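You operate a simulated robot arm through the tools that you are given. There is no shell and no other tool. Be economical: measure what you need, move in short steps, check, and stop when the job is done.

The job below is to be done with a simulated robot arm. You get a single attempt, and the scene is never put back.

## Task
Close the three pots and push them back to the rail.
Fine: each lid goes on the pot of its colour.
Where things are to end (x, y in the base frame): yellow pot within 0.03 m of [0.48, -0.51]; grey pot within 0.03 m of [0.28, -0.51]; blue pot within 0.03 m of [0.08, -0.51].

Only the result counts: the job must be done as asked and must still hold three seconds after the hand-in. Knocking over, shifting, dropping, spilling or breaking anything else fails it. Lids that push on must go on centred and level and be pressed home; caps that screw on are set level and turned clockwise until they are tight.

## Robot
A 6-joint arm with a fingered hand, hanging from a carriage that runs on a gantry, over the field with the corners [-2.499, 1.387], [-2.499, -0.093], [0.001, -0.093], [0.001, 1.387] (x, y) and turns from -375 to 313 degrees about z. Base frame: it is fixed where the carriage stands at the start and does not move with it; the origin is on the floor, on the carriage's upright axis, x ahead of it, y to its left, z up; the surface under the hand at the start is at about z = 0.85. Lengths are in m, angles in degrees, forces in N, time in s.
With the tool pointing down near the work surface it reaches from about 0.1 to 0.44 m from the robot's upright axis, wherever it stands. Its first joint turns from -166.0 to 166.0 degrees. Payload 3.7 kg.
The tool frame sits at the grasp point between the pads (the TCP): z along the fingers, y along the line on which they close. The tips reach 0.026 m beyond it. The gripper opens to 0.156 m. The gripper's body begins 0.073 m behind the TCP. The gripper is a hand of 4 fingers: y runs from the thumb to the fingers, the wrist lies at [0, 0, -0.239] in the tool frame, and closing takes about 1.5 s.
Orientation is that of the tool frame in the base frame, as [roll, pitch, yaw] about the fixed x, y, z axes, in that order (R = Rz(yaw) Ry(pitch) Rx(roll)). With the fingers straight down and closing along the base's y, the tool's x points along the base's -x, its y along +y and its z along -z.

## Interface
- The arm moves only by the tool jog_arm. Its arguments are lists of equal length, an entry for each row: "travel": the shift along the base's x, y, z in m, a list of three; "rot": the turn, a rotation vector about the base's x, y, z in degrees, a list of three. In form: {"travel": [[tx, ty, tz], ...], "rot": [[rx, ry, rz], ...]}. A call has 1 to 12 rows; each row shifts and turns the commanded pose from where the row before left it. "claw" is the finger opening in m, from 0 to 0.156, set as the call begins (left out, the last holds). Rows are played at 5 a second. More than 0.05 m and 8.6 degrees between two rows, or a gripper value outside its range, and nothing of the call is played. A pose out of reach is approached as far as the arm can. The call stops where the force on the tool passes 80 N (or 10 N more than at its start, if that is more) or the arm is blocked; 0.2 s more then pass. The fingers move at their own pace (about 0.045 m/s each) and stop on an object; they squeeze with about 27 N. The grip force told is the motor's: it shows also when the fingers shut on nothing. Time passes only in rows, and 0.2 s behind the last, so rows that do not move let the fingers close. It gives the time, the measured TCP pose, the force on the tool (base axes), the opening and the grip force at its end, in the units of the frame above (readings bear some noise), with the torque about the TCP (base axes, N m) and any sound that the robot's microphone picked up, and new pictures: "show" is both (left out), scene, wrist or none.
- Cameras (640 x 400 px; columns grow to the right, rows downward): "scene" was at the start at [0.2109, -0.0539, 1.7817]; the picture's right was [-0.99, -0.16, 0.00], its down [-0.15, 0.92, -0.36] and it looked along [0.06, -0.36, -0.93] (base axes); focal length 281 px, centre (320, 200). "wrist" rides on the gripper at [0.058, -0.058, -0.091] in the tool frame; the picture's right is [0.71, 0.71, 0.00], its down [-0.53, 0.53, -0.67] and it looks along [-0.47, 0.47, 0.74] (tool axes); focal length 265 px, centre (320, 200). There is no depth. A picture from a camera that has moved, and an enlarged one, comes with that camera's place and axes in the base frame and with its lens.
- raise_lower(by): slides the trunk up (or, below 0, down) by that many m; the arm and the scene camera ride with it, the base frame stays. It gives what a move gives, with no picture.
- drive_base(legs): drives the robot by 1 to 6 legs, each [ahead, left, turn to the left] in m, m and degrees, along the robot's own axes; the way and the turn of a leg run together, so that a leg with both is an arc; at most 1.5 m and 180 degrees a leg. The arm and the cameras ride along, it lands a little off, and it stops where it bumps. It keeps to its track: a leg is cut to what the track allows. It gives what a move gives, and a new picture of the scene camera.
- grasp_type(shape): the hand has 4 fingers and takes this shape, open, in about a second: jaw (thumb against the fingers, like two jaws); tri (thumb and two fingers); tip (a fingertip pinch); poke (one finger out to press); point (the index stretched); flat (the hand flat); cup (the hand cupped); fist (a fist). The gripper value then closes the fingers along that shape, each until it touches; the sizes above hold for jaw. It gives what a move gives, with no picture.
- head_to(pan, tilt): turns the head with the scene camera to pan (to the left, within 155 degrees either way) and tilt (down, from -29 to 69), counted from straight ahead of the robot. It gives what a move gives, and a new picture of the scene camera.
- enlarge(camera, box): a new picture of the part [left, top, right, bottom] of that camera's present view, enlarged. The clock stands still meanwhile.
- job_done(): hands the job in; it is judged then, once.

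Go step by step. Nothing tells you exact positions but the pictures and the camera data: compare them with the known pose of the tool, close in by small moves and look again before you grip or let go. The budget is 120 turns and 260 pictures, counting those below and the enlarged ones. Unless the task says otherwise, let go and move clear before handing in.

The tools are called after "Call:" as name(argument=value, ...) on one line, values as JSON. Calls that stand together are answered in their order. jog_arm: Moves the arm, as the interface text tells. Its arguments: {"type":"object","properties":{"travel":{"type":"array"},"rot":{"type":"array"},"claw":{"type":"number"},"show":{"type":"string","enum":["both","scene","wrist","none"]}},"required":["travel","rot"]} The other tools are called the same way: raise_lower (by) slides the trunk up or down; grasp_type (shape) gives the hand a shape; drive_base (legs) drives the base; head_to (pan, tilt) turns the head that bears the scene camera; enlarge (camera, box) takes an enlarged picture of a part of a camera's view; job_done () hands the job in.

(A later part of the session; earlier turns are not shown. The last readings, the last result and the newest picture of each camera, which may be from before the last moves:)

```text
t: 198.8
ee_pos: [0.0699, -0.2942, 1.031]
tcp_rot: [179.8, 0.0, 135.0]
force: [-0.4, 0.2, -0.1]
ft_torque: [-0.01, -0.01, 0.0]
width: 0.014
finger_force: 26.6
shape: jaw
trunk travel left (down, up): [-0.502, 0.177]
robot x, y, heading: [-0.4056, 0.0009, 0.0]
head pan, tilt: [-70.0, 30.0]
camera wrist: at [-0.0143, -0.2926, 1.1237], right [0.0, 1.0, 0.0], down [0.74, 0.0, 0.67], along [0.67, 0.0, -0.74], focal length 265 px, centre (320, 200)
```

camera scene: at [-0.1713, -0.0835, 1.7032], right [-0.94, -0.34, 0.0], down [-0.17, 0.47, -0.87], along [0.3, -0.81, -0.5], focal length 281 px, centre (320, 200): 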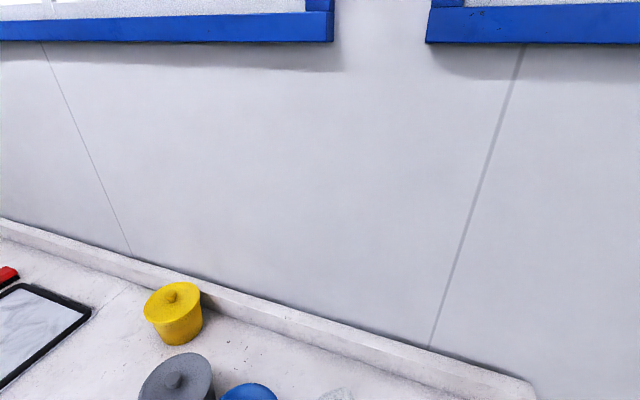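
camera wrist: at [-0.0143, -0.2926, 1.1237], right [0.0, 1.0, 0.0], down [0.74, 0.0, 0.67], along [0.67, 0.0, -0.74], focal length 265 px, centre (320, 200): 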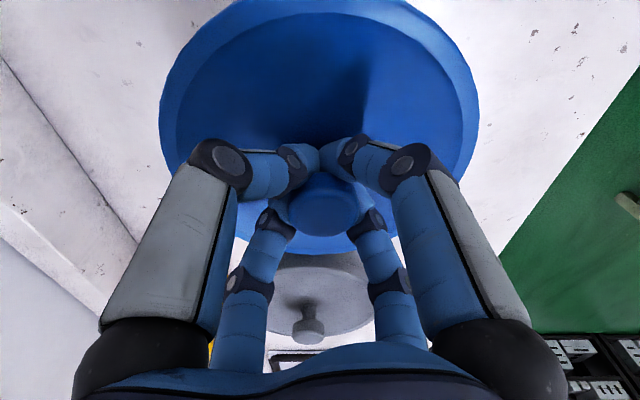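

Good centred grip. Shifting (+0.0085, +0.003) and lowering.

Call:
jog_arm(travel=[[0.0085, 0.003, 0], [0, 0, -0.006], [0, 0, -0.005], [0, 0, 0]], rot=[[0, 0, 0], [0, 0, 0], [0, 0, 0], [0, 0, 0]], show="none")

Call:
jog_arm(travel=[[0, 0, -0.003], [0, 0, 0]], rot=[[0, 0, 0], [0, 0, 0]], show="none")

Call:
jog_arm(travel=[[0, 0, -0.003], [0, 0, 0]], rot=[[0, 0, 0], [0, 0, 0]], show="none")

```text
t: 199.8
ee_pos: [0.0775, -0.293, 1.0218]
tcp_rot: [-179.9, 0.0, 135.0]
force: [-0.3, 0.2, -0.6]
ft_torque: [0.0, 0.05, -0.04]
width: 0.0141
finger_force: 27.0
shape: jaw
trunk travel left (down, up): [-0.502, 0.177]
robot x, y, heading: [-0.4044, 0.0001, -0.0]
head pan, tilt: [-70.0, 30.0]
```

```text
t: 200.4
ee_pos: [0.0785, -0.2912, 1.0177]
tcp_rot: [-180.0, 0.0, 135.0]
force: [0.7, -0.3, -0.3]
ft_torque: [0.0, -0.03, 0.02]
width: 0.014
finger_force: 27.0
shape: jaw
trunk travel left (down, up): [-0.502, 0.177]
robot x, y, heading: [-0.4054, -0.001, 0.1]
head pan, tilt: [-70.0, 30.0]
```

```text
t: 201.0
ee_pos: [0.0769, -0.2921, 1.0144]
tcp_rot: [-180.0, 0.1, 135.0]
force: [0.1, -0.1, 2.1]
ft_torque: [0.05, -0.12, 0.03]
width: 0.0142
finger_force: 27.1
shape: jaw
trunk travel left (down, up): [-0.502, 0.177]
robot x, y, heading: [-0.4047, -0.0002, -0.3]
head pan, tilt: [-70.0, 30.0]
```

Much better: no contact until 1.0144. A further 1.5 mm +x and then press.

Call:
jog_arm(travel=[[0, 0, 0.0015], [0.0015, 0.0007, 0], [0, 0, -0.0025], [0, 0, 0]], rot=[[0, 0, 0], [0, 0, 0], [0, 0, 0], [0, 0, 0]], show="none")

Call:
jog_arm(travel=[[-0.0005, 0.0003, -0.001], [0, 0, 0]], rot=[[0, 0, 0], [0, 0, 0]], show="none")

Call:
jog_arm(travel=[[-0.001, 0.0006, -0.0015], [0, 0, 0]], rot=[[0, 0, 0], [0, 0, 0]], show="none")

Call:
jog_arm(travel=[[-0.001, 0.0006, -0.0015], [0, 0, 0]], rot=[[0, 0, 0], [0, 0, 0]], show="none")

```text
t: 202.0
ee_pos: [0.0791, -0.2912, 1.015]
tcp_rot: [179.9, 0.0, 135.0]
force: [0.1, -0.6, 3.0]
ft_torque: [0.09, -0.15, -0.01]
width: 0.014
finger_force: 27.1
shape: jaw
trunk travel left (down, up): [-0.502, 0.177]
robot x, y, heading: [-0.4035, 0.0024, -0.0]
head pan, tilt: [-70.0, 30.0]
```

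```text
t: 202.6
ee_pos: [0.0785, -0.2915, 1.0144]
tcp_rot: [-180.0, 0.1, 135.0]
force: [-0.7, 0.3, 4.2]
ft_torque: [0.14, -0.26, 0.04]
width: 0.0139
finger_force: 26.6
shape: jaw
trunk travel left (down, up): [-0.502, 0.177]
robot x, y, heading: [-0.4033, -0.0015, -0.2]
head pan, tilt: [-70.0, 30.0]
```

```text
t: 203.2
ee_pos: [0.0789, -0.2914, 1.0129]
tcp_rot: [179.9, 0.3, 135.0]
force: [-2.0, 0.5, 15.6]
ft_torque: [0.11, -0.33, -0.01]
width: 0.0141
finger_force: 26.8
shape: jaw
trunk travel left (down, up): [-0.502, 0.177]
robot x, y, heading: [-0.4035, -0.0015, -0.0]
head pan, tilt: [-70.0, 30.0]
```

```text
t: 203.8
ee_pos: [0.0775, -0.2922, 1.0122]
tcp_rot: [-180.0, 0.3, 135.0]
force: [-4.1, 1.4, 30.6]
ft_torque: [0.1, -0.4, 0.01]
width: 0.0143
finger_force: 26.8
shape: jaw
trunk travel left (down, up): [-0.502, 0.177]
robot x, y, heading: [-0.4039, -0.0005, 0.1]
head pan, tilt: [-70.0, 30.0]
```

Balanced at 31 N. Now release, rise 3 mm and re-close as with grey.

Call:
jog_arm(travel=[[0, 0, 0], [0, 0, 0], [0, 0, 0], [0, 0, 0], [0, 0, 0]], rot=[[0, 0, 0], [0, 0, 0], [0, 0, 0], [0, 0, 0], [0, 0, 0]], claw=0.08, show="none")

Call:
jog_arm(travel=[[0, 0, 0.003], [0.001, -0.001, 0.003], [0, 0, 0]], rot=[[0, 0, 0], [0, 0, 0], [0, 0, 0]], show="wrist")

```text
t: 205.0
ee_pos: [0.0795, -0.2904, 1.0126]
tcp_rot: [179.9, 0.3, 135.0]
force: [4.1, 5.8, 32.6]
ft_torque: [-0.23, 0.23, -0.03]
width: 0.069
finger_force: 0.1
shape: jaw
trunk travel left (down, up): [-0.502, 0.177]
robot x, y, heading: [-0.4028, -0.0023, 0.1]
head pan, tilt: [-70.0, 30.0]
```

```text
t: 205.8
ee_pos: [0.0773, -0.2899, 1.0149]
tcp_rot: [-180.0, -0.1, 135.0]
force: [2.1, 1.1, 8.0]
ft_torque: [-0.24, 0.08, 0.0]
width: 0.0752
finger_force: 0.1
shape: jaw
trunk travel left (down, up): [-0.502, 0.177]
robot x, y, heading: [-0.4031, -0.0018, 0.3]
head pan, tilt: [-70.0, 30.0]
camera wrist: at [-0.005, -0.2894, 1.1074], right [0.0, 1.0, 0.0], down [0.74, 0.0, 0.67], along [0.67, 0.0, -0.74], focal length 265 px, centre (320, 200)
```

wrist: 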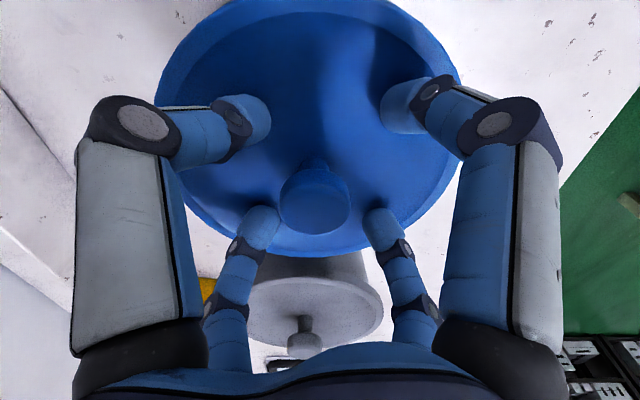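

Call:
jog_arm(travel=[[0, -0.001, 0], [0, 0, 0], [0, 0, 0], [0, 0, 0], [0, 0, 0], [0, 0, 0], [0, 0, 0]], rot=[[0, 0, 0], [0, 0, 0], [0, 0, 0], [0, 0, 0], [0, 0, 0], [0, 0, 0], [0, 0, 0]], claw=0.0, show="wrist")

```text
t: 207.4
ee_pos: [0.0773, -0.2924, 1.0171]
tcp_rot: [-180.0, 0.0, 135.0]
force: [-0.8, 1.3, 8.5]
ft_torque: [0.17, 0.28, -0.19]
width: 0.0226
finger_force: 27.4
shape: jaw
trunk travel left (down, up): [-0.502, 0.177]
robot x, y, heading: [-0.404, -0.0003, 0.1]
head pan, tilt: [-70.0, 30.0]
camera wrist: at [-0.0044, -0.2902, 1.1088], right [0.0, 1.0, 0.0], down [0.74, 0.0, 0.67], along [0.67, 0.0, -0.74], focal length 265 px, centre (320, 200)
```

wrist: 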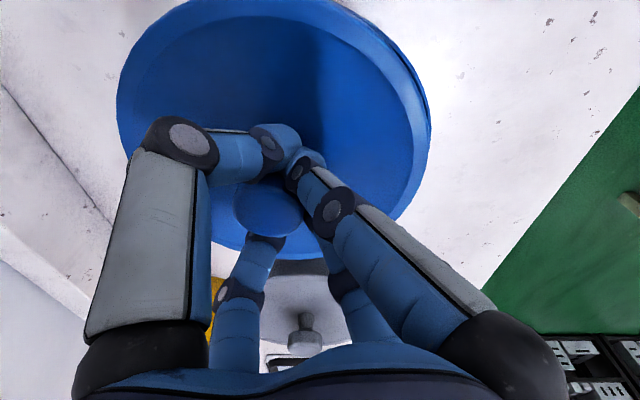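

Closing with tips dragging on the lid shoved it sideways. I'll reopen, rise clear of the lid surface, and look.

Call:
jog_arm(travel=[[0, 0, 0.002], [0, 0, 0], [0, 0, 0], [0, 0, 0], [0, 0, 0], [0, 0, 0.004], [0, 0, 0]], rot=[[0, 0, 0], [0, 0, 0], [0, 0, 0], [0, 0, 0], [0, 0, 0], [0, 0, 0], [0, 0, 0]], claw=0.08, show="wrist")

```text
t: 209.0
ee_pos: [0.0762, -0.2915, 1.0214]
tcp_rot: [-179.9, 0.0, 135.0]
force: [-0.1, 0.6, -0.2]
ft_torque: [0.0, 0.0, -0.03]
width: 0.0795
finger_force: 0.0
shape: jaw
trunk travel left (down, up): [-0.502, 0.177]
robot x, y, heading: [-0.4065, 0.0001, 0.1]
head pan, tilt: [-70.0, 30.0]
camera wrist: at [-0.0056, -0.2898, 1.114], right [0.0, 1.0, 0.0], down [0.74, 0.0, 0.67], along [0.67, 0.0, -0.74], focal length 265 px, centre (320, 200)
```

wrist: 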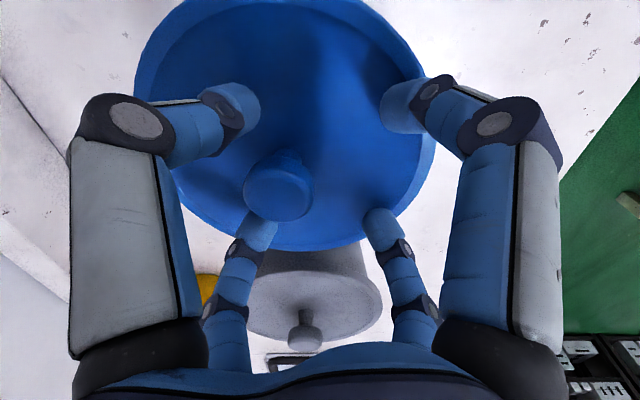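

Call:
jog_arm(travel=[[-0.004, -0.0185, 0.003], [0, 0, 0]], rot=[[0, 0, 0], [0, 0, 0]], show="wrist")

Call:
enlarge(camera="wrist", box=[120, 0, 520, 250])

```text
t: 209.6
ee_pos: [0.0731, -0.3089, 1.0258]
tcp_rot: [180.0, -0.1, 135.0]
force: [-0.2, 0.4, -0.4]
ft_torque: [0.04, 0.01, 0.02]
width: 0.0796
finger_force: 0.0
shape: jaw
trunk travel left (down, up): [-0.502, 0.177]
robot x, y, heading: [-0.4031, -0.0023, 0.0]
head pan, tilt: [-70.0, 30.0]
camera wrist: at [-0.0093, -0.3085, 1.1177], right [0.0, 1.0, 0.0], down [0.74, 0.0, 0.67], along [0.67, 0.0, -0.74], focal length 265 px, centre (320, 200)
```

wrist: 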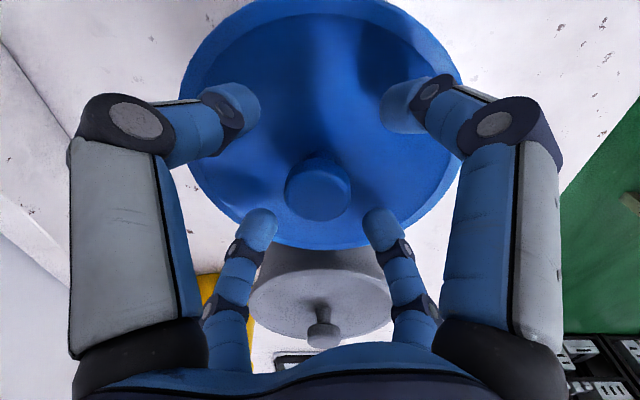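

```text
1.60 times, centred on (320, 125) of wrist
camera zoom: at [-0.0093, -0.3085, 1.1177], right [0.0, 1.0, 0.0], down [0.74, 0.0, 0.67], along [0.67, 0.0, -0.74], focal length 425 px, centre (320, 320)
```

zoom: 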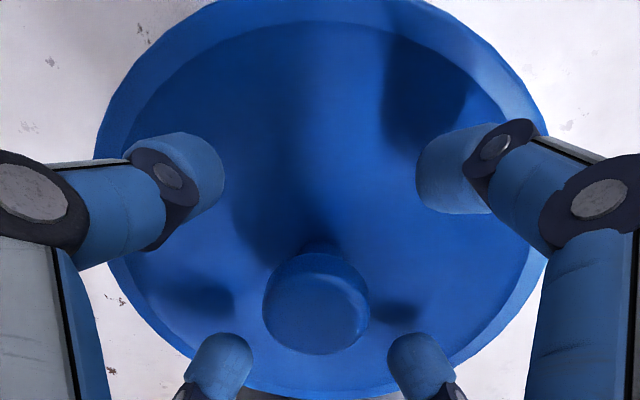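

The pot moved along with its lid (no rim peeking out). Checking the side view again.

Call:
jog_arm(travel=[[0, 0, 0.03], [0, 0, 0.02], [0, 0.045, 0], [0, 0.045, 0], [0, 0.045, 0], [0, 0.045, 0]], rot=[[0, 0, 0], [0, 0, 0], [0, 0, 0], [0, 0, 0], [0, 0, 0], [0, 0, 0]], show="none")

Call:
drive_base(legs=[[0, 0.5, 0]])

Call:
raise_lower(by=-0.2)

Call:
enlarge(camera="scene", box=[282, 190, 362, 270])

Call:
enlarge(camera="scene", box=[230, 190, 310, 260])

```text
t: 211.0
ee_pos: [0.0944, -0.1362, 1.0578]
tcp_rot: [-180.0, 0.0, 135.0]
force: [0.2, -0.6, 0.5]
ft_torque: [0.0, 0.02, 0.02]
width: 0.0796
finger_force: 0.1
shape: jaw
out of reach, approached as far as the arm can: row 5, 6
trunk travel left (down, up): [-0.502, 0.177]
robot x, y, heading: [-0.4019, 0.0017, -0.1]
head pan, tilt: [-70.0, 30.0]
```

```text
t: 214.0
ee_pos: [0.0949, 0.3615, 1.0588]
tcp_rot: [-180.0, 0.0, 134.8]
force: [-0.5, -0.2, 0.4]
ft_torque: [-0.01, 0.02, 0.02]
width: 0.0798
finger_force: 0.1
shape: jaw
trunk travel left (down, up): [-0.502, 0.177]
robot x, y, heading: [-0.4058, 0.4979, -0.2]
head pan, tilt: [-70.0, 30.0]
camera scene: at [-0.1706, 0.416, 1.7032], right [-0.94, -0.34, 0.0], down [-0.17, 0.47, -0.87], along [0.29, -0.81, -0.5], focal length 281 px, centre (320, 200)
```

scene: 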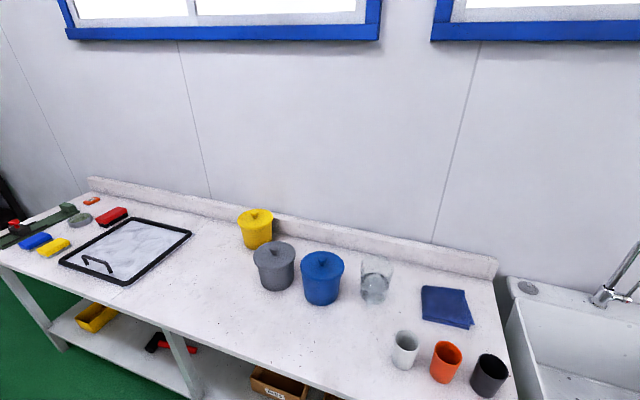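

```text
t: 216.1
ee_pos: [0.0953, 0.3606, 0.859]
tcp_rot: [180.0, 0.1, 134.8]
force: [-0.3, -0.3, 0.1]
ft_torque: [0.0, 0.01, -0.01]
width: 0.0795
finger_force: 0.1
shape: jaw
trunk travel left (down, up): [-0.302, 0.377]
robot x, y, heading: [-0.4028, 0.5013, -0.2]
head pan, tilt: [-70.0, 30.0]
```

```text
5.00 times, centred on (322, 230) of scene
camera zoom: at [-0.1705, 0.416, 1.5032], right [-0.94, -0.34, 0.0], down [-0.17, 0.47, -0.87], along [0.29, -0.81, -0.5], focal length 1404 px, centre (310, 50)
```

zoom: 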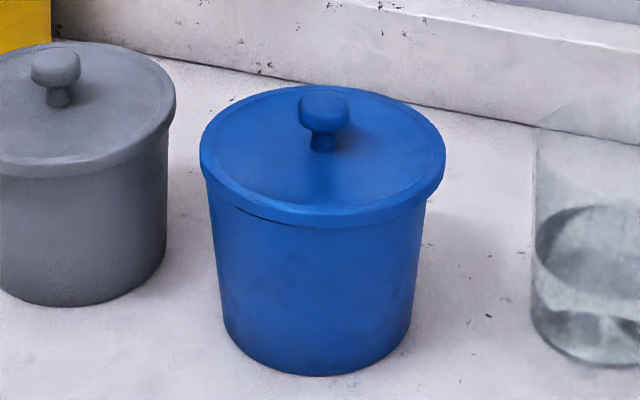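

```text
5.71 times, centred on (270, 225) of scene
camera zoom: at [-0.1705, 0.416, 1.5032], right [-0.94, -0.34, 0.0], down [-0.17, 0.47, -0.87], along [0.29, -0.81, -0.5], focal length 1605 px, centre (606, 57)
```

zoom: 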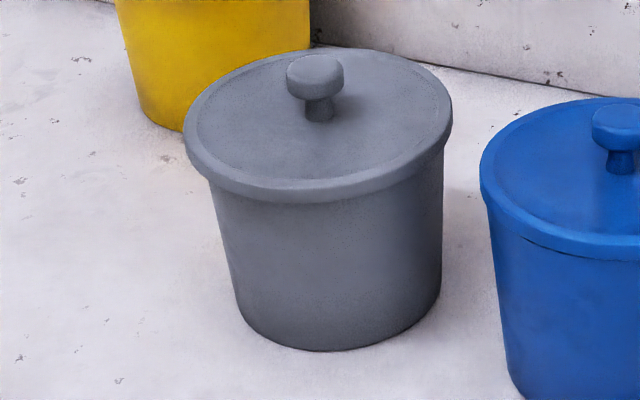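

Blue's lid still needs ~6 mm toward +x and a gap shows at front-left. Returning to regrip on the neck (tips clear of the lid) and shift.

Call:
raise_lower(by=0.2)

Call:
drive_base(legs=[[0, -0.5, 0]])

Call:
jog_arm(travel=[[-0.004, -0.043, 0.01], [-0.005, -0.043, 0.005], [-0.006, -0.043, 0], [-0.007, -0.043, 0], [0, 0, 0]], rot=[[0, 0, 0], [0, 0, 0], [0, 0, 0], [0, 0, 0], [0, 0, 0]], show="wrist")

```text
t: 218.3
ee_pos: [0.0949, 0.361, 1.0585]
tcp_rot: [-179.9, 0.1, 134.9]
force: [-0.2, 0.6, 0.1]
ft_torque: [0.0, -0.03, -0.01]
width: 0.0796
finger_force: 0.0
shape: jaw
trunk travel left (down, up): [-0.502, 0.177]
robot x, y, heading: [-0.4044, 0.5033, -0.2]
head pan, tilt: [-70.0, 30.0]
```

```text
t: 221.3
ee_pos: [0.0904, -0.1437, 1.0599]
tcp_rot: [-180.0, 0.1, 134.6]
force: [-0.3, -0.1, 0.7]
ft_torque: [0.0, -0.03, 0.03]
width: 0.0793
finger_force: 0.1
shape: jaw
trunk travel left (down, up): [-0.502, 0.177]
robot x, y, heading: [-0.4038, -0.0014, -0.6]
head pan, tilt: [-70.0, 30.0]
camera scene: at [-0.1737, -0.0893, 1.7032], right [-0.94, -0.34, 0.0], down [-0.17, 0.47, -0.87], along [0.29, -0.82, -0.5], focal length 281 px, centre (320, 200)
```

scene: 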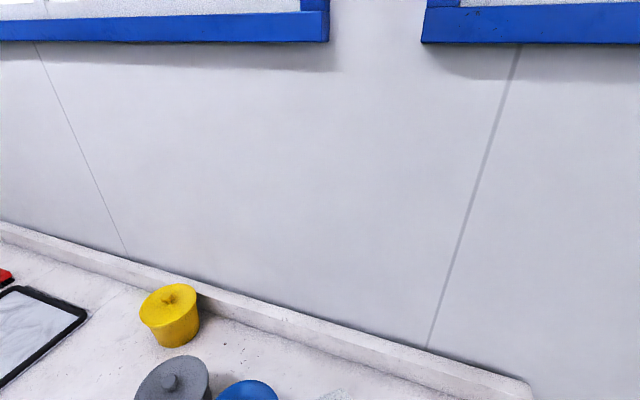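

```text
t: 222.5
ee_pos: [0.0687, -0.3167, 1.0746]
tcp_rot: [180.0, 0.0, 134.6]
force: [0.0, 0.7, -0.2]
ft_torque: [0.03, 0.02, -0.03]
width: 0.0798
finger_force: 0.0
shape: jaw
trunk travel left (down, up): [-0.502, 0.177]
robot x, y, heading: [-0.404, -0.0052, -0.4]
head pan, tilt: [-70.0, 30.0]
camera wrist: at [-0.0135, -0.3152, 1.1674], right [0.01, 1.0, 0.0], down [0.74, 0.0, 0.67], along [0.67, 0.0, -0.74], focal length 265 px, centre (320, 200)
```

wrist: 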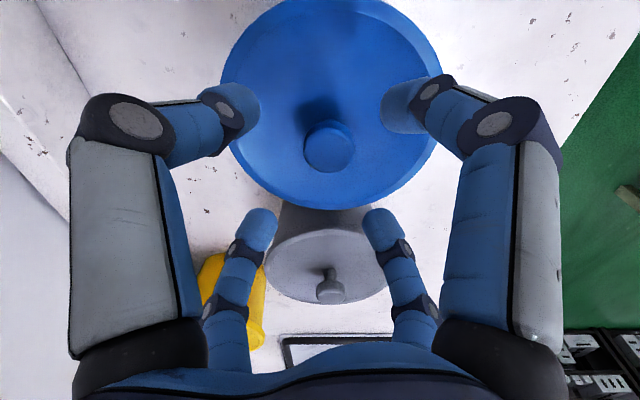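

Call:
jog_arm(travel=[[0.001, 0.006, -0.02], [0, 0, -0.02], [0, 0, -0.0145], [0, 0, 0]], rot=[[0, 0, 0], [0, 0, 0], [0, 0, 0], [0, 0, 0]], show="wrist")

```text
t: 223.5
ee_pos: [0.0703, -0.3089, 1.0181]
tcp_rot: [180.0, 0.0, 134.5]
force: [0.4, 0.0, 1.4]
ft_torque: [-0.04, 0.01, -0.02]
width: 0.0794
finger_force: 0.0
shape: jaw
trunk travel left (down, up): [-0.502, 0.177]
robot x, y, heading: [-0.4074, -0.0011, -0.2]
head pan, tilt: [-70.0, 30.0]
camera wrist: at [-0.0117, -0.3078, 1.1109], right [0.01, 1.0, 0.0], down [0.74, -0.01, 0.67], along [0.67, 0.0, -0.74], focal length 265 px, centre (320, 200)
```

wrist: 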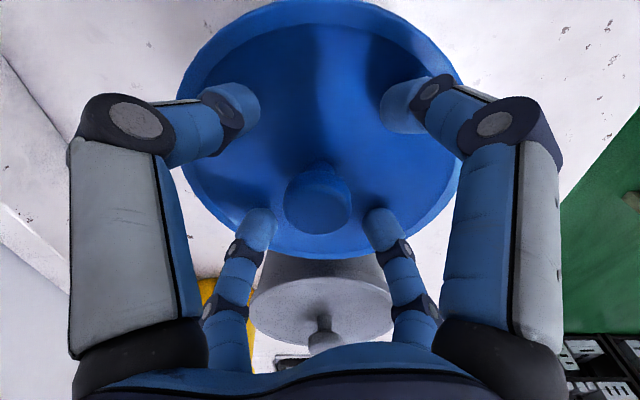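

Aligned. Rising 1.5 mm to clear the lid face, closing, lifting 10 mm, and shifting (+0.006, +0.002).

Call:
jog_arm(travel=[[0, 0, 0.0015], [0, 0, 0], [0, 0, 0], [0, 0, 0], [0, 0, 0], [0, 0, 0], [0, 0, 0], [0, 0, 0.005], [0, 0, 0.006], [0, 0, 0]], rot=[[0, 0, 0], [0, 0, 0], [0, 0, 0], [0, 0, 0], [0, 0, 0], [0, 0, 0], [0, 0, 0], [0, 0, 0], [0, 0, 0], [0, 0, 0]], claw=0.0, show="wrist")

Call:
jog_arm(travel=[[0.006, 0.002, 0], [0, 0, -0.006], [0, 0, -0.004], [0, 0, 0]], rot=[[0, 0, 0], [0, 0, 0], [0, 0, 0], [0, 0, 0]], show="none")

Call:
jog_arm(travel=[[0, 0, -0.003], [0, 0, 0]], rot=[[0, 0, 0], [0, 0, 0]], show="none")

Call:
jog_arm(travel=[[0, 0, -0.002], [0, 0, 0]], rot=[[0, 0, 0], [0, 0, 0]], show="none")

```text
t: 225.7
ee_pos: [0.0711, -0.3106, 1.0316]
tcp_rot: [180.0, 0.1, 134.6]
force: [0.0, -0.8, -0.5]
ft_torque: [0.04, 0.01, -0.04]
width: 0.0169
finger_force: 27.0
shape: jaw
trunk travel left (down, up): [-0.502, 0.177]
robot x, y, heading: [-0.4091, -0.0021, -0.3]
head pan, tilt: [-70.0, 30.0]
camera wrist: at [-0.0126, -0.3091, 1.1235], right [0.01, 1.0, 0.0], down [0.74, -0.01, 0.67], along [0.67, 0.0, -0.74], focal length 265 px, centre (320, 200)
```

wrist: 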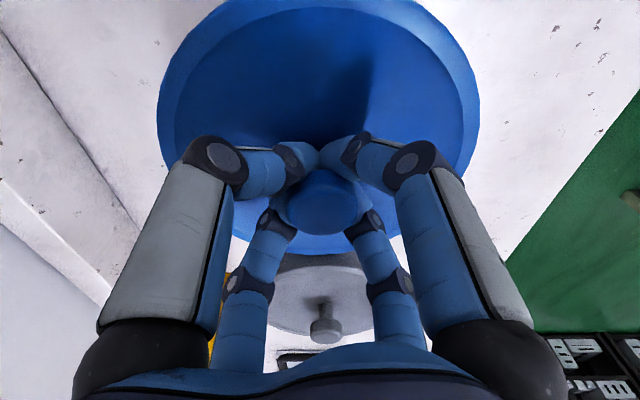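

```text
t: 226.7
ee_pos: [0.0768, -0.3101, 1.0212]
tcp_rot: [179.9, -0.1, 134.6]
force: [0.0, 0.3, -1.2]
ft_torque: [-0.02, 0.0, 0.02]
width: 0.0166
finger_force: 26.8
shape: jaw
trunk travel left (down, up): [-0.502, 0.177]
robot x, y, heading: [-0.4057, -0.0036, -0.5]
head pan, tilt: [-70.0, 30.0]
```

```text
t: 227.3
ee_pos: [0.0761, -0.3102, 1.0188]
tcp_rot: [-179.9, 0.1, 134.6]
force: [0.0, 0.1, 3.2]
ft_torque: [0.19, -0.21, -0.01]
width: 0.0166
finger_force: 26.8
shape: jaw
trunk travel left (down, up): [-0.502, 0.177]
robot x, y, heading: [-0.4053, -0.0067, -0.7]
head pan, tilt: [-70.0, 30.0]
```

```text
t: 227.9
ee_pos: [0.0777, -0.3094, 1.0177]
tcp_rot: [179.9, 0.0, 134.5]
force: [0.5, -0.4, 6.8]
ft_torque: [0.29, -0.36, -0.03]
width: 0.0167
finger_force: 27.1
shape: jaw
trunk travel left (down, up): [-0.502, 0.177]
robot x, y, heading: [-0.4072, -0.0026, -0.2]
head pan, tilt: [-70.0, 30.0]
```

Contact at (+x,+y); shifting (+0.002, +0.002) and re-lowering.

Call:
jog_arm(travel=[[0, 0, 0.004], [0.002, 0.002, 0], [0, 0, -0.004], [0, 0, 0]], rot=[[0, 0, 0], [0, 0, 0], [0, 0, 0], [0, 0, 0]], show="none")

Call:
jog_arm(travel=[[0, 0, -0.0015], [0, 0, 0]], rot=[[0, 0, 0], [0, 0, 0]], show="none")

Call:
jog_arm(travel=[[0, 0, -0.0015], [0, 0, 0]], rot=[[0, 0, 0], [0, 0, 0]], show="none")

```text
t: 228.9
ee_pos: [0.08, -0.307, 1.0165]
tcp_rot: [-180.0, 0.1, 134.6]
force: [0.1, -0.3, 5.8]
ft_torque: [0.32, -0.38, 0.02]
width: 0.0166
finger_force: 27.3
shape: jaw
trunk travel left (down, up): [-0.502, 0.177]
robot x, y, heading: [-0.4073, -0.0057, -0.4]
head pan, tilt: [-70.0, 30.0]
```

```text
t: 229.5
ee_pos: [0.0794, -0.3063, 1.0157]
tcp_rot: [180.0, 0.1, 134.6]
force: [0.3, -0.3, 7.9]
ft_torque: [0.38, -0.49, 0.01]
width: 0.0168
finger_force: 26.9
shape: jaw
trunk travel left (down, up): [-0.502, 0.177]
robot x, y, heading: [-0.4059, -0.0033, -0.3]
head pan, tilt: [-70.0, 30.0]
```

```text
t: 230.1
ee_pos: [0.0794, -0.308, 1.0144]
tcp_rot: [-179.9, 0.1, 134.7]
force: [-0.5, -1.0, 11.3]
ft_torque: [0.61, -0.44, -0.03]
width: 0.0167
finger_force: 27.0
shape: jaw
trunk travel left (down, up): [-0.502, 0.177]
robot x, y, heading: [-0.4095, -0.0021, -0.5]
head pan, tilt: [-70.0, 30.0]
```

Call:
jog_arm(travel=[[0, 0, 0.006], [0.002, 0.003, 0], [0, 0, -0.004], [0, 0, 0]], rot=[[0, 0, 0], [0, 0, 0], [0, 0, 0], [0, 0, 0]], show="none")

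Call:
jog_arm(travel=[[0, 0, -0.0015], [0, 0, 0]], rot=[[0, 0, 0], [0, 0, 0]], show="none")

Call:
jog_arm(travel=[[0, 0, -0.0015], [0, 0, 0]], rot=[[0, 0, 0], [0, 0, 0]], show="none")

Call:
jog_arm(travel=[[0, 0, -0.0015], [0, 0, 0]], rot=[[0, 0, 0], [0, 0, 0]], show="none")

```text
t: 231.1
ee_pos: [0.0798, -0.3047, 1.0156]
tcp_rot: [179.9, 0.0, 134.6]
force: [-0.7, -0.3, 3.2]
ft_torque: [0.14, -0.16, 0.01]
width: 0.0167
finger_force: 27.3
shape: jaw
trunk travel left (down, up): [-0.502, 0.177]
robot x, y, heading: [-0.4035, -0.0041, -0.4]
head pan, tilt: [-70.0, 30.0]
```

```text
t: 231.7
ee_pos: [0.0796, -0.3048, 1.0129]
tcp_rot: [179.9, 0.2, 134.6]
force: [-0.2, 0.5, 4.8]
ft_torque: [0.23, -0.3, 0.02]
width: 0.0169
finger_force: 27.1
shape: jaw
trunk travel left (down, up): [-0.502, 0.177]
robot x, y, heading: [-0.4048, -0.0078, -0.6]
head pan, tilt: [-70.0, 30.0]
```

```text
t: 232.3
ee_pos: [0.0803, -0.3047, 1.0127]
tcp_rot: [-180.0, 0.1, 134.7]
force: [-1.6, 0.0, 7.0]
ft_torque: [0.29, -0.35, 0.01]
width: 0.0167
finger_force: 26.9
shape: jaw
trunk travel left (down, up): [-0.502, 0.177]
robot x, y, heading: [-0.4032, -0.0029, -0.6]
head pan, tilt: [-70.0, 30.0]
```

```text
t: 232.9
ee_pos: [0.081, -0.3053, 1.0112]
tcp_rot: [-180.0, 0.0, 134.7]
force: [-0.1, -0.2, 7.7]
ft_torque: [0.38, -0.45, -0.02]
width: 0.0167
finger_force: 27.0
shape: jaw
trunk travel left (down, up): [-0.502, 0.177]
robot x, y, heading: [-0.403, -0.0043, -0.4]
head pan, tilt: [-70.0, 30.0]
```

Going deeper at low force. One more small shift in place, then press.

Call:
jog_arm(travel=[[0.0015, 0.0015, 0.002], [0, 0, -0.003], [0, 0, 0]], rot=[[0, 0, 0], [0, 0, 0], [0, 0, 0]], show="none")

Call:
jog_arm(travel=[[0, 0, -0.0015], [0, 0, 0]], rot=[[0, 0, 0], [0, 0, 0]], show="none")

Call:
jog_arm(travel=[[0, 0, -0.0015], [0, 0, 0]], rot=[[0, 0, 0], [0, 0, 0]], show="none")

Call:
jog_arm(travel=[[0, 0, -0.0015], [0, 0, 0]], rot=[[0, 0, 0], [0, 0, 0]], show="wrist")

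```text
t: 233.7
ee_pos: [0.0819, -0.3037, 1.0113]
tcp_rot: [179.9, 0.3, 134.6]
force: [-4.2, -1.9, 16.4]
ft_torque: [0.38, -0.28, 0.01]
width: 0.0168
finger_force: 27.3
shape: jaw
trunk travel left (down, up): [-0.502, 0.177]
robot x, y, heading: [-0.4055, -0.0013, -0.3]
head pan, tilt: [-70.0, 30.0]
heard: snap
```

```text
t: 234.3
ee_pos: [0.0819, -0.3059, 1.01]
tcp_rot: [-180.0, 0.2, 134.6]
force: [-11.1, -3.0, 30.9]
ft_torque: [0.29, -0.15, 0.08]
width: 0.0176
finger_force: 26.9
shape: jaw
trunk travel left (down, up): [-0.502, 0.177]
robot x, y, heading: [-0.4101, -0.006, -0.6]
head pan, tilt: [-70.0, 30.0]
```

```text
t: 234.9
ee_pos: [0.0846, -0.3047, 1.0102]
tcp_rot: [179.9, 0.3, 134.5]
force: [-12.0, -3.1, 39.9]
ft_torque: [0.28, -0.07, 0.04]
width: 0.0182
finger_force: 27.3
shape: jaw
trunk travel left (down, up): [-0.502, 0.177]
robot x, y, heading: [-0.4063, -0.0037, -0.3]
head pan, tilt: [-70.0, 30.0]
```

```text
t: 235.5
ee_pos: [0.0835, -0.3065, 1.0086]
tcp_rot: [180.0, 0.2, 134.6]
force: [-18.0, 0.2, 51.9]
ft_torque: [0.39, 0.07, -0.03]
width: 0.0189
finger_force: 27.3
shape: jaw
trunk travel left (down, up): [-0.502, 0.177]
robot x, y, heading: [-0.4071, -0.0034, -0.5]
head pan, tilt: [-70.0, 30.0]
camera wrist: at [0.0006, -0.3037, 1.1009], right [0.01, 1.0, 0.0], down [0.74, 0.0, 0.67], along [0.67, -0.01, -0.74], focal length 265 px, centre (320, 200)
```

wrist: 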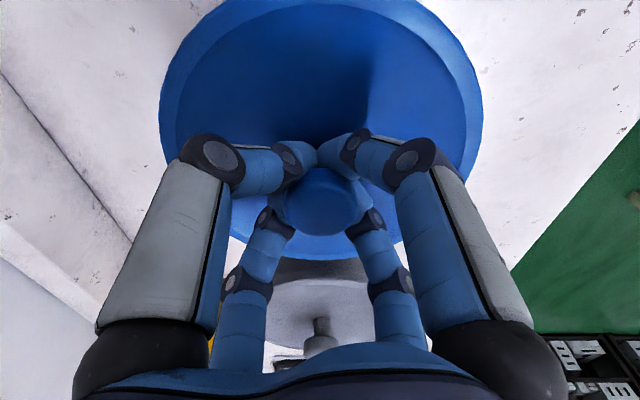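

Snap at only 16 N — centred. Easing the load, opening, and lifting off.

Call:
jog_arm(travel=[[-0.001, 0, 0.002], [0, 0, 0.001], [0, 0, 0]], rot=[[0, 0, 0], [0, 0, 0], [0, 0, 0]], show="none")

Call:
jog_arm(travel=[[0, 0, 0], [0, 0, 0], [0, 0, 0], [0, 0, 0], [0, 0, 0]], rot=[[0, 0, 0], [0, 0, 0], [0, 0, 0], [0, 0, 0], [0, 0, 0]], claw=0.08, show="none")

Call:
jog_arm(travel=[[0, 0, 0.005], [0, 0, 0.02], [0, 0, 0.03], [0, 0, 0.01], [0, 0, 0]], rot=[[0, 0, 0], [0, 0, 0], [0, 0, 0], [0, 0, 0], [0, 0, 0]], show="wrist")

```text
t: 236.3
ee_pos: [0.0821, -0.3056, 1.009]
tcp_rot: [180.0, 0.1, 134.6]
force: [0.0, -5.4, 19.2]
ft_torque: [0.25, -0.52, -0.04]
width: 0.0183
finger_force: 27.7
shape: jaw
trunk travel left (down, up): [-0.502, 0.177]
robot x, y, heading: [-0.4046, -0.0016, -0.1]
head pan, tilt: [-70.0, 30.0]
```

```text
t: 237.5
ee_pos: [0.0836, -0.3041, 1.0104]
tcp_rot: [179.9, 0.2, 134.6]
force: [0.1, 1.7, 29.3]
ft_torque: [0.09, 0.1, -0.13]
width: 0.0714
finger_force: 0.1
shape: jaw
trunk travel left (down, up): [-0.502, 0.177]
robot x, y, heading: [-0.4051, -0.0044, -0.4]
head pan, tilt: [-70.0, 30.0]
```

```text
t: 238.7
ee_pos: [0.0795, -0.3036, 1.0728]
tcp_rot: [-180.0, 0.1, 134.5]
force: [-0.9, 0.3, 0.5]
ft_torque: [-0.02, 0.0, 0.0]
width: 0.0795
finger_force: 0.1
shape: jaw
trunk travel left (down, up): [-0.502, 0.177]
robot x, y, heading: [-0.4069, -0.0026, -0.5]
head pan, tilt: [-70.0, 30.0]
camera wrist: at [-0.0026, -0.3016, 1.1655], right [0.01, 1.0, 0.0], down [0.74, -0.01, 0.67], along [0.67, 0.0, -0.74], focal length 265 px, centre (320, 200)
```

wrist: 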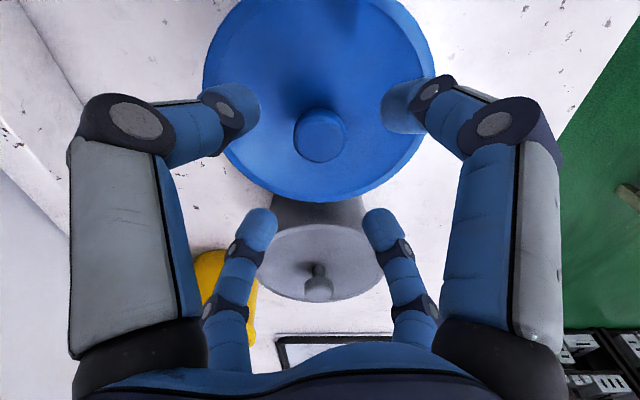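

Blue is on. Now the push: I'll move the hand to the front, lean it 20°, and drive the base to match the yellow push geometry.

Call:
jog_arm(travel=[[0.005, 0.045, 0], [0.005, 0.045, 0], [0.01, 0.045, 0], [0.01, 0.045, 0], [0.01, 0.045, 0], [0, 0.02, 0], [0, 0, 0], [0, 0, 0], [0, 0, 0], [0, 0, 0]], rot=[[0, 0, 0], [0, 0, 0], [0, 0, 0], [0, 0, 0], [0, 0, 0], [0, 0, 0], [-7, 0, 0], [-7, 0, 0], [-6, 0, 0], [0, 0, 0]], show="none")

Call:
head_to(pan=-80.6, tilt=68.8)

Call:
drive_base(legs=[[-0.025, -0.077, 0.4]])

Call:
enlarge(camera="scene", box=[80, 90, 320, 250])

```text
t: 240.9
ee_pos: [0.1252, -0.0568, 1.0704]
tcp_rot: [-165.8, 14.1, 136.5]
force: [-0.5, -0.4, -0.1]
ft_torque: [0.0, 0.0, 0.05]
width: 0.0796
finger_force: 0.0
shape: jaw
out of reach, approached as far as the arm can: row 8
trunk travel left (down, up): [-0.502, 0.177]
robot x, y, heading: [-0.4014, -0.0014, -0.3]
head pan, tilt: [-70.0, 30.0]
```

```text
t: 241.9
ee_pos: [0.125, -0.0564, 1.0703]
tcp_rot: [-165.6, 14.0, 136.3]
force: [0.3, 0.0, 0.4]
ft_torque: [-0.01, -0.02, 0.01]
width: 0.0795
finger_force: 0.0
shape: jaw
trunk travel left (down, up): [-0.502, 0.177]
robot x, y, heading: [-0.4054, -0.0022, -0.6]
head pan, tilt: [-80.6, 68.8]
camera scene: at [-0.1952, -0.0594, 1.6517], right [-0.99, -0.16, 0.0], down [-0.15, 0.92, -0.36], along [0.06, -0.36, -0.93], focal length 281 px, centre (320, 200)
```

scene: 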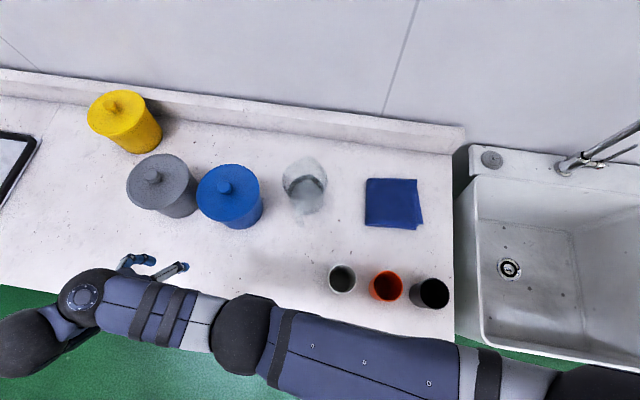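

```text
t: 243.0
ee_pos: [0.1014, -0.1293, 1.0704]
tcp_rot: [-165.7, 14.1, 136.8]
force: [-0.5, 0.6, 0.5]
ft_torque: [0.0, 0.01, 0.0]
width: 0.0801
finger_force: 0.1
shape: jaw
trunk travel left (down, up): [-0.502, 0.177]
robot x, y, heading: [-0.4322, -0.0838, 0.0]
head pan, tilt: [-80.6, 68.8]
camera scene: at [-0.2198, -0.1344, 1.6517], right [-0.99, -0.16, 0.0], down [-0.15, 0.92, -0.36], along [0.06, -0.36, -0.93], focal length 281 px, centre (320, 200)
```

scene: 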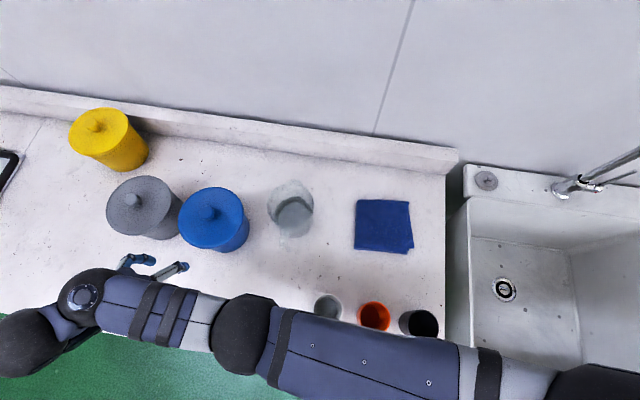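

```text
2.50 times, centred on (200, 170) of scene
camera zoom: at [-0.2198, -0.1344, 1.6517], right [-0.99, -0.16, 0.0], down [-0.15, 0.92, -0.36], along [0.06, -0.36, -0.93], focal length 702 px, centre (620, 275)
```

zoom: 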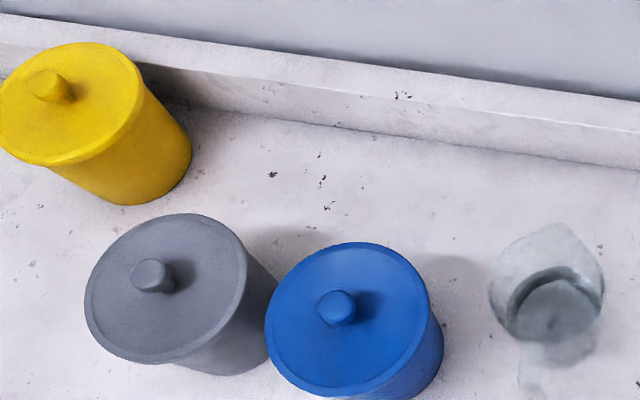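

Aligning x with the blue pot and lowering the trunk, as for yellow.

Call:
jog_arm(travel=[[-0.01, 0.002, 0], [-0.0105, 0.002, 0], [0, 0, 0]], rot=[[0, 0, 0], [0, 0, 0], [0, 0, 0]], show="none")

Call:
raise_lower(by=-0.12)

Call:
jog_arm(travel=[[0, 0, 0]], rot=[[0, 0, 0]], show="both")

```text
t: 243.8
ee_pos: [0.0956, -0.1275, 1.0614]
tcp_rot: [-165.7, 14.1, 136.8]
force: [-0.3, 0.3, 0.4]
ft_torque: [0.0, -0.01, 0.03]
width: 0.0795
finger_force: 0.1
shape: jaw
out of reach, approached as far as the arm can: row 1, 2
trunk travel left (down, up): [-0.502, 0.177]
robot x, y, heading: [-0.4297, -0.0812, -0.0]
head pan, tilt: [-80.6, 68.8]
```

```text
t: 245.3
ee_pos: [0.0962, -0.1266, 0.9422]
tcp_rot: [-165.7, 14.1, 136.8]
force: [-0.3, -0.5, 0.5]
ft_torque: [0.03, -0.04, 0.01]
width: 0.0795
finger_force: 0.0
shape: jaw
trunk travel left (down, up): [-0.382, 0.297]
robot x, y, heading: [-0.43, -0.0792, -0.1]
head pan, tilt: [-80.6, 68.8]
```

```text
t: 245.7
ee_pos: [0.0953, -0.1253, 0.9418]
tcp_rot: [-165.7, 14.1, 136.8]
force: [0.1, 0.4, 0.1]
ft_torque: [0.01, 0.0, 0.01]
width: 0.0799
finger_force: 0.0
shape: jaw
trunk travel left (down, up): [-0.382, 0.297]
robot x, y, heading: [-0.4318, -0.0802, -0.1]
head pan, tilt: [-80.6, 68.8]
camera scene: at [-0.2198, -0.1344, 1.5317], right [-0.99, -0.16, 0.0], down [-0.15, 0.92, -0.36], along [0.06, -0.36, -0.93], focal length 281 px, centre (320, 200)
camera wrist: at [0.0127, -0.0937, 1.0277], right [0.0, 0.94, -0.34], down [0.74, 0.23, 0.63], along [0.67, -0.25, -0.7], focal length 265 px, centre (320, 200)
```

scene: 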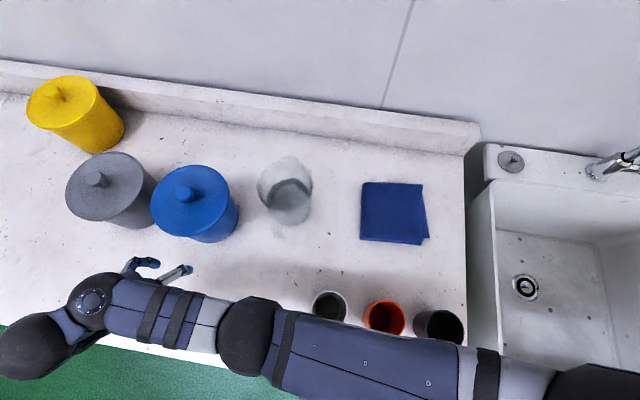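
wrist: 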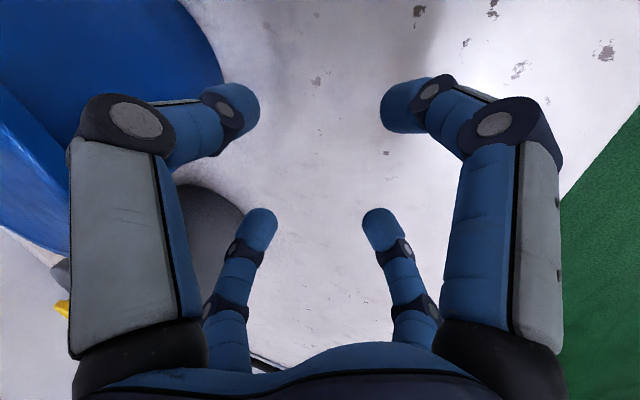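

Call:
jog_arm(travel=[[-0.007, 0, -0.018], [-0.0075, 0, -0.019], [0, -0.02, 0], [0, -0.02, 0], [0, -0.015, 0], [0, 0, 0]], rot=[[0, 0, 0], [0, 0, 0], [0, 0, 0], [0, 0, 0], [0, 0, 0], [0, 0, 0]], show="both")

```text
t: 247.1
ee_pos: [0.0749, -0.1795, 0.9052]
tcp_rot: [-165.7, 14.1, 136.8]
force: [-0.6, -0.3, 0.1]
ft_torque: [-0.02, -0.01, 0.01]
width: 0.0796
finger_force: 0.0
shape: jaw
out of reach, approached as far as the arm can: row 3
trunk travel left (down, up): [-0.382, 0.297]
robot x, y, heading: [-0.43, -0.0788, 0.1]
head pan, tilt: [-80.6, 68.8]
camera scene: at [-0.2198, -0.1345, 1.5317], right [-0.99, -0.16, 0.0], down [-0.15, 0.92, -0.36], along [0.06, -0.36, -0.93], focal length 281 px, centre (320, 200)
camera wrist: at [-0.0073, -0.1481, 0.9915], right [0.0, 0.94, -0.34], down [0.74, 0.23, 0.63], along [0.67, -0.25, -0.7], focal length 265 px, centre (320, 200)
```

scene: 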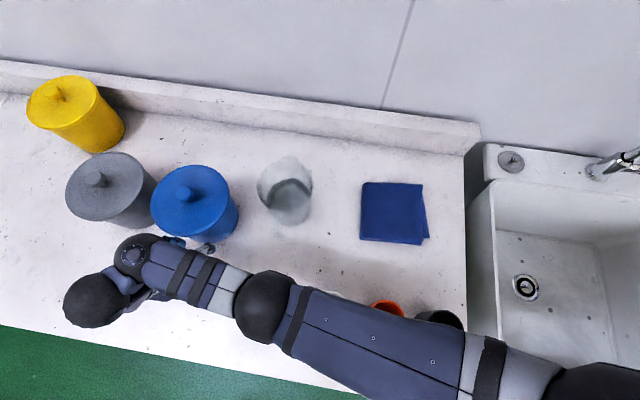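
wrist: 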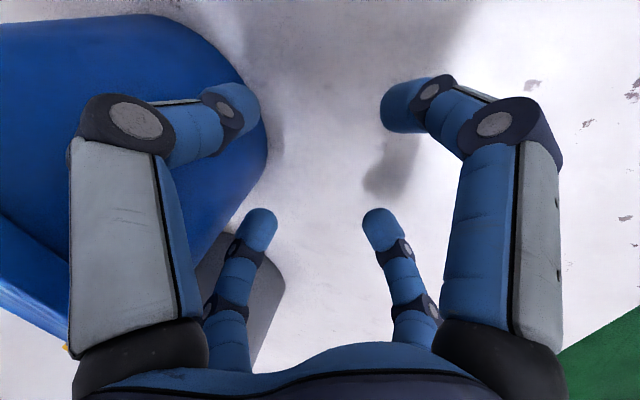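

Aligned in front of the blue pot. Pushing back.

Call:
jog_arm(travel=[[0.004, -0.005, 0], [0, -0.012, 0], [0, -0.012, 0], [0, -0.012, 0], [0, -0.012, 0], [0, -0.012, 0], [0, -0.012, 0], [0, -0.012, 0], [0, -0.012, 0], [0, 0, 0]], rot=[[0, 0, 0], [0, 0, 0], [0, 0, 0], [0, 0, 0], [0, 0, 0], [0, 0, 0], [0, 0, 0], [0, 0, 0], [0, 0, 0], [0, 0, 0]], show="both")

```text
t: 249.3
ee_pos: [0.0613, -0.2706, 0.9138]
tcp_rot: [-165.6, 14.1, 136.8]
force: [0.4, 1.2, 0.2]
ft_torque: [0.0, 0.01, -0.01]
width: 0.0793
finger_force: 0.0
shape: jaw
out of reach, approached as far as the arm can: row 1, 3, 5, 7, 8
trunk travel left (down, up): [-0.382, 0.297]
robot x, y, heading: [-0.43, -0.0806, 0.1]
head pan, tilt: [-80.6, 68.8]
camera scene: at [-0.2198, -0.1344, 1.5317], right [-0.99, -0.16, 0.0], down [-0.15, 0.92, -0.36], along [0.06, -0.36, -0.93], focal length 281 px, centre (320, 200)
camera wrist: at [-0.0216, -0.2387, 1.0005], right [0.0, 0.94, -0.34], down [0.74, 0.23, 0.63], along [0.67, -0.25, -0.7], focal length 265 px, centre (320, 200)
```

scene: 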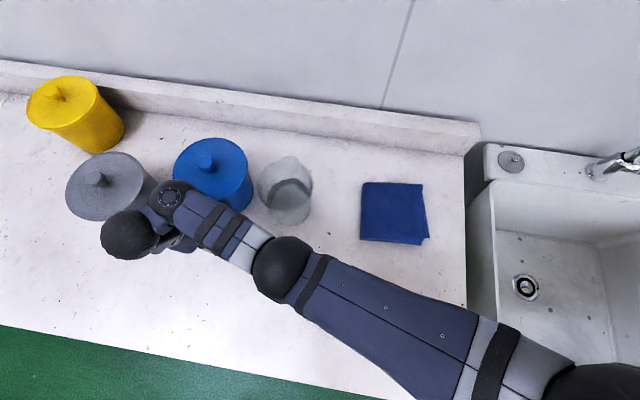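
wrist: 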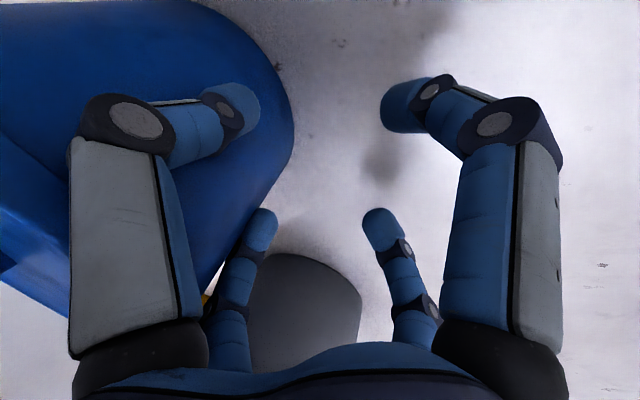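

The hand drifted to -x (reach limit with the trunk too low). I'll back off slightly, raise the trunk, and re-centre at x=0.085 so the cradle draws the pot back.

Call:
jog_arm(travel=[[0, 0.02, 0], [0, 0.02, 0], [0, 0, 0]], rot=[[0, 0, 0], [0, 0, 0], [0, 0, 0]], show="none")

Call:
raise_lower(by=0.045)

Call:
jog_arm(travel=[[0.012, 0, -0.02], [0.012, 0, -0.03], [0, 0, 0]], rot=[[0, 0, 0], [0, 0, 0], [0, 0, 0]], show="both")

```text
t: 250.1
ee_pos: [0.0624, -0.2314, 0.9133]
tcp_rot: [-165.7, 14.2, 136.8]
force: [0.3, -0.6, 0.0]
ft_torque: [0.0, 0.01, 0.01]
width: 0.0798
finger_force: 0.0
shape: jaw
trunk travel left (down, up): [-0.382, 0.297]
robot x, y, heading: [-0.4312, -0.0811, 0.1]
head pan, tilt: [-80.6, 68.8]
```

```text
t: 250.9
ee_pos: [0.0627, -0.231, 0.9588]
tcp_rot: [-165.6, 14.0, 136.9]
force: [-0.2, -0.1, 1.0]
ft_torque: [-0.01, 0.03, 0.01]
width: 0.0797
finger_force: 0.0
shape: jaw
trunk travel left (down, up): [-0.427, 0.252]
robot x, y, heading: [-0.4334, -0.0795, -0.2]
head pan, tilt: [-80.6, 68.8]
```

```text
t: 251.8
ee_pos: [0.0606, -0.227, 0.943]
tcp_rot: [-165.7, 14.1, 136.8]
force: [0.5, -0.4, -1.1]
ft_torque: [-0.03, 0.01, 0.01]
width: 0.0797
finger_force: 0.0
shape: jaw
out of reach, approached as far as the arm can: row 1, 2
trunk travel left (down, up): [-0.427, 0.252]
robot x, y, heading: [-0.4295, -0.0817, -0.2]
head pan, tilt: [-80.6, 68.8]
camera scene: at [-0.2198, -0.1345, 1.5767], right [-0.99, -0.16, 0.0], down [-0.15, 0.92, -0.36], along [0.06, -0.36, -0.93], focal length 281 px, centre (320, 200)
camera wrist: at [-0.0223, -0.1944, 1.0286], right [0.0, 0.94, -0.34], down [0.74, 0.23, 0.63], along [0.67, -0.25, -0.7], focal length 265 px, centre (320, 200)
```

scene: 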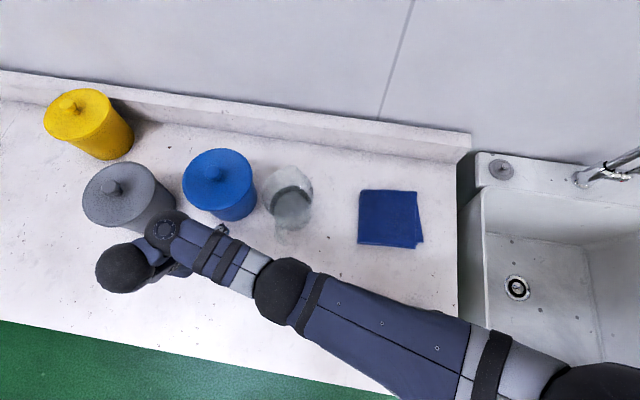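
wrist: 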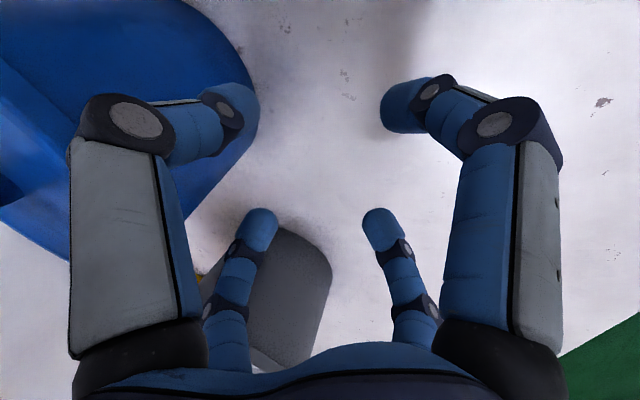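

I'll retreat to the posture that worked for yellow (y≈-0.13), then align x and height there before advancing.

Call:
jog_arm(travel=[[0, 0.04, 0], [0, 0.04, 0], [0, 0.017, 0], [0.012, 0, 0], [0.012, 0, 0], [0, 0, -0.02], [0, 0, -0.018], [0, 0, 0]], rot=[[0, 0, 0], [0, 0, 0], [0, 0, 0], [0, 0, 0], [0, 0, 0], [0, 0, 0], [0, 0, 0], [0, 0, 0]], show="scene")

```text
t: 253.6
ee_pos: [0.0604, -0.1233, 0.9225]
tcp_rot: [-165.9, 14.0, 136.8]
force: [0.8, -0.2, 0.8]
ft_torque: [0.01, -0.01, -0.03]
width: 0.0795
finger_force: 0.0
shape: jaw
out of reach, approached as far as the arm can: row 5, 6, 7
trunk travel left (down, up): [-0.427, 0.252]
robot x, y, heading: [-0.4296, -0.0803, -0.1]
head pan, tilt: [-80.6, 68.8]
camera scene: at [-0.2198, -0.1344, 1.5767], right [-0.99, -0.16, 0.0], down [-0.15, 0.92, -0.36], along [0.06, -0.36, -0.93], focal length 281 px, centre (320, 200)
```

scene: 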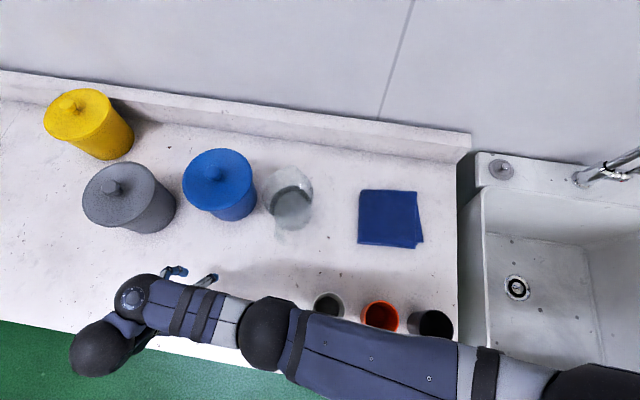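

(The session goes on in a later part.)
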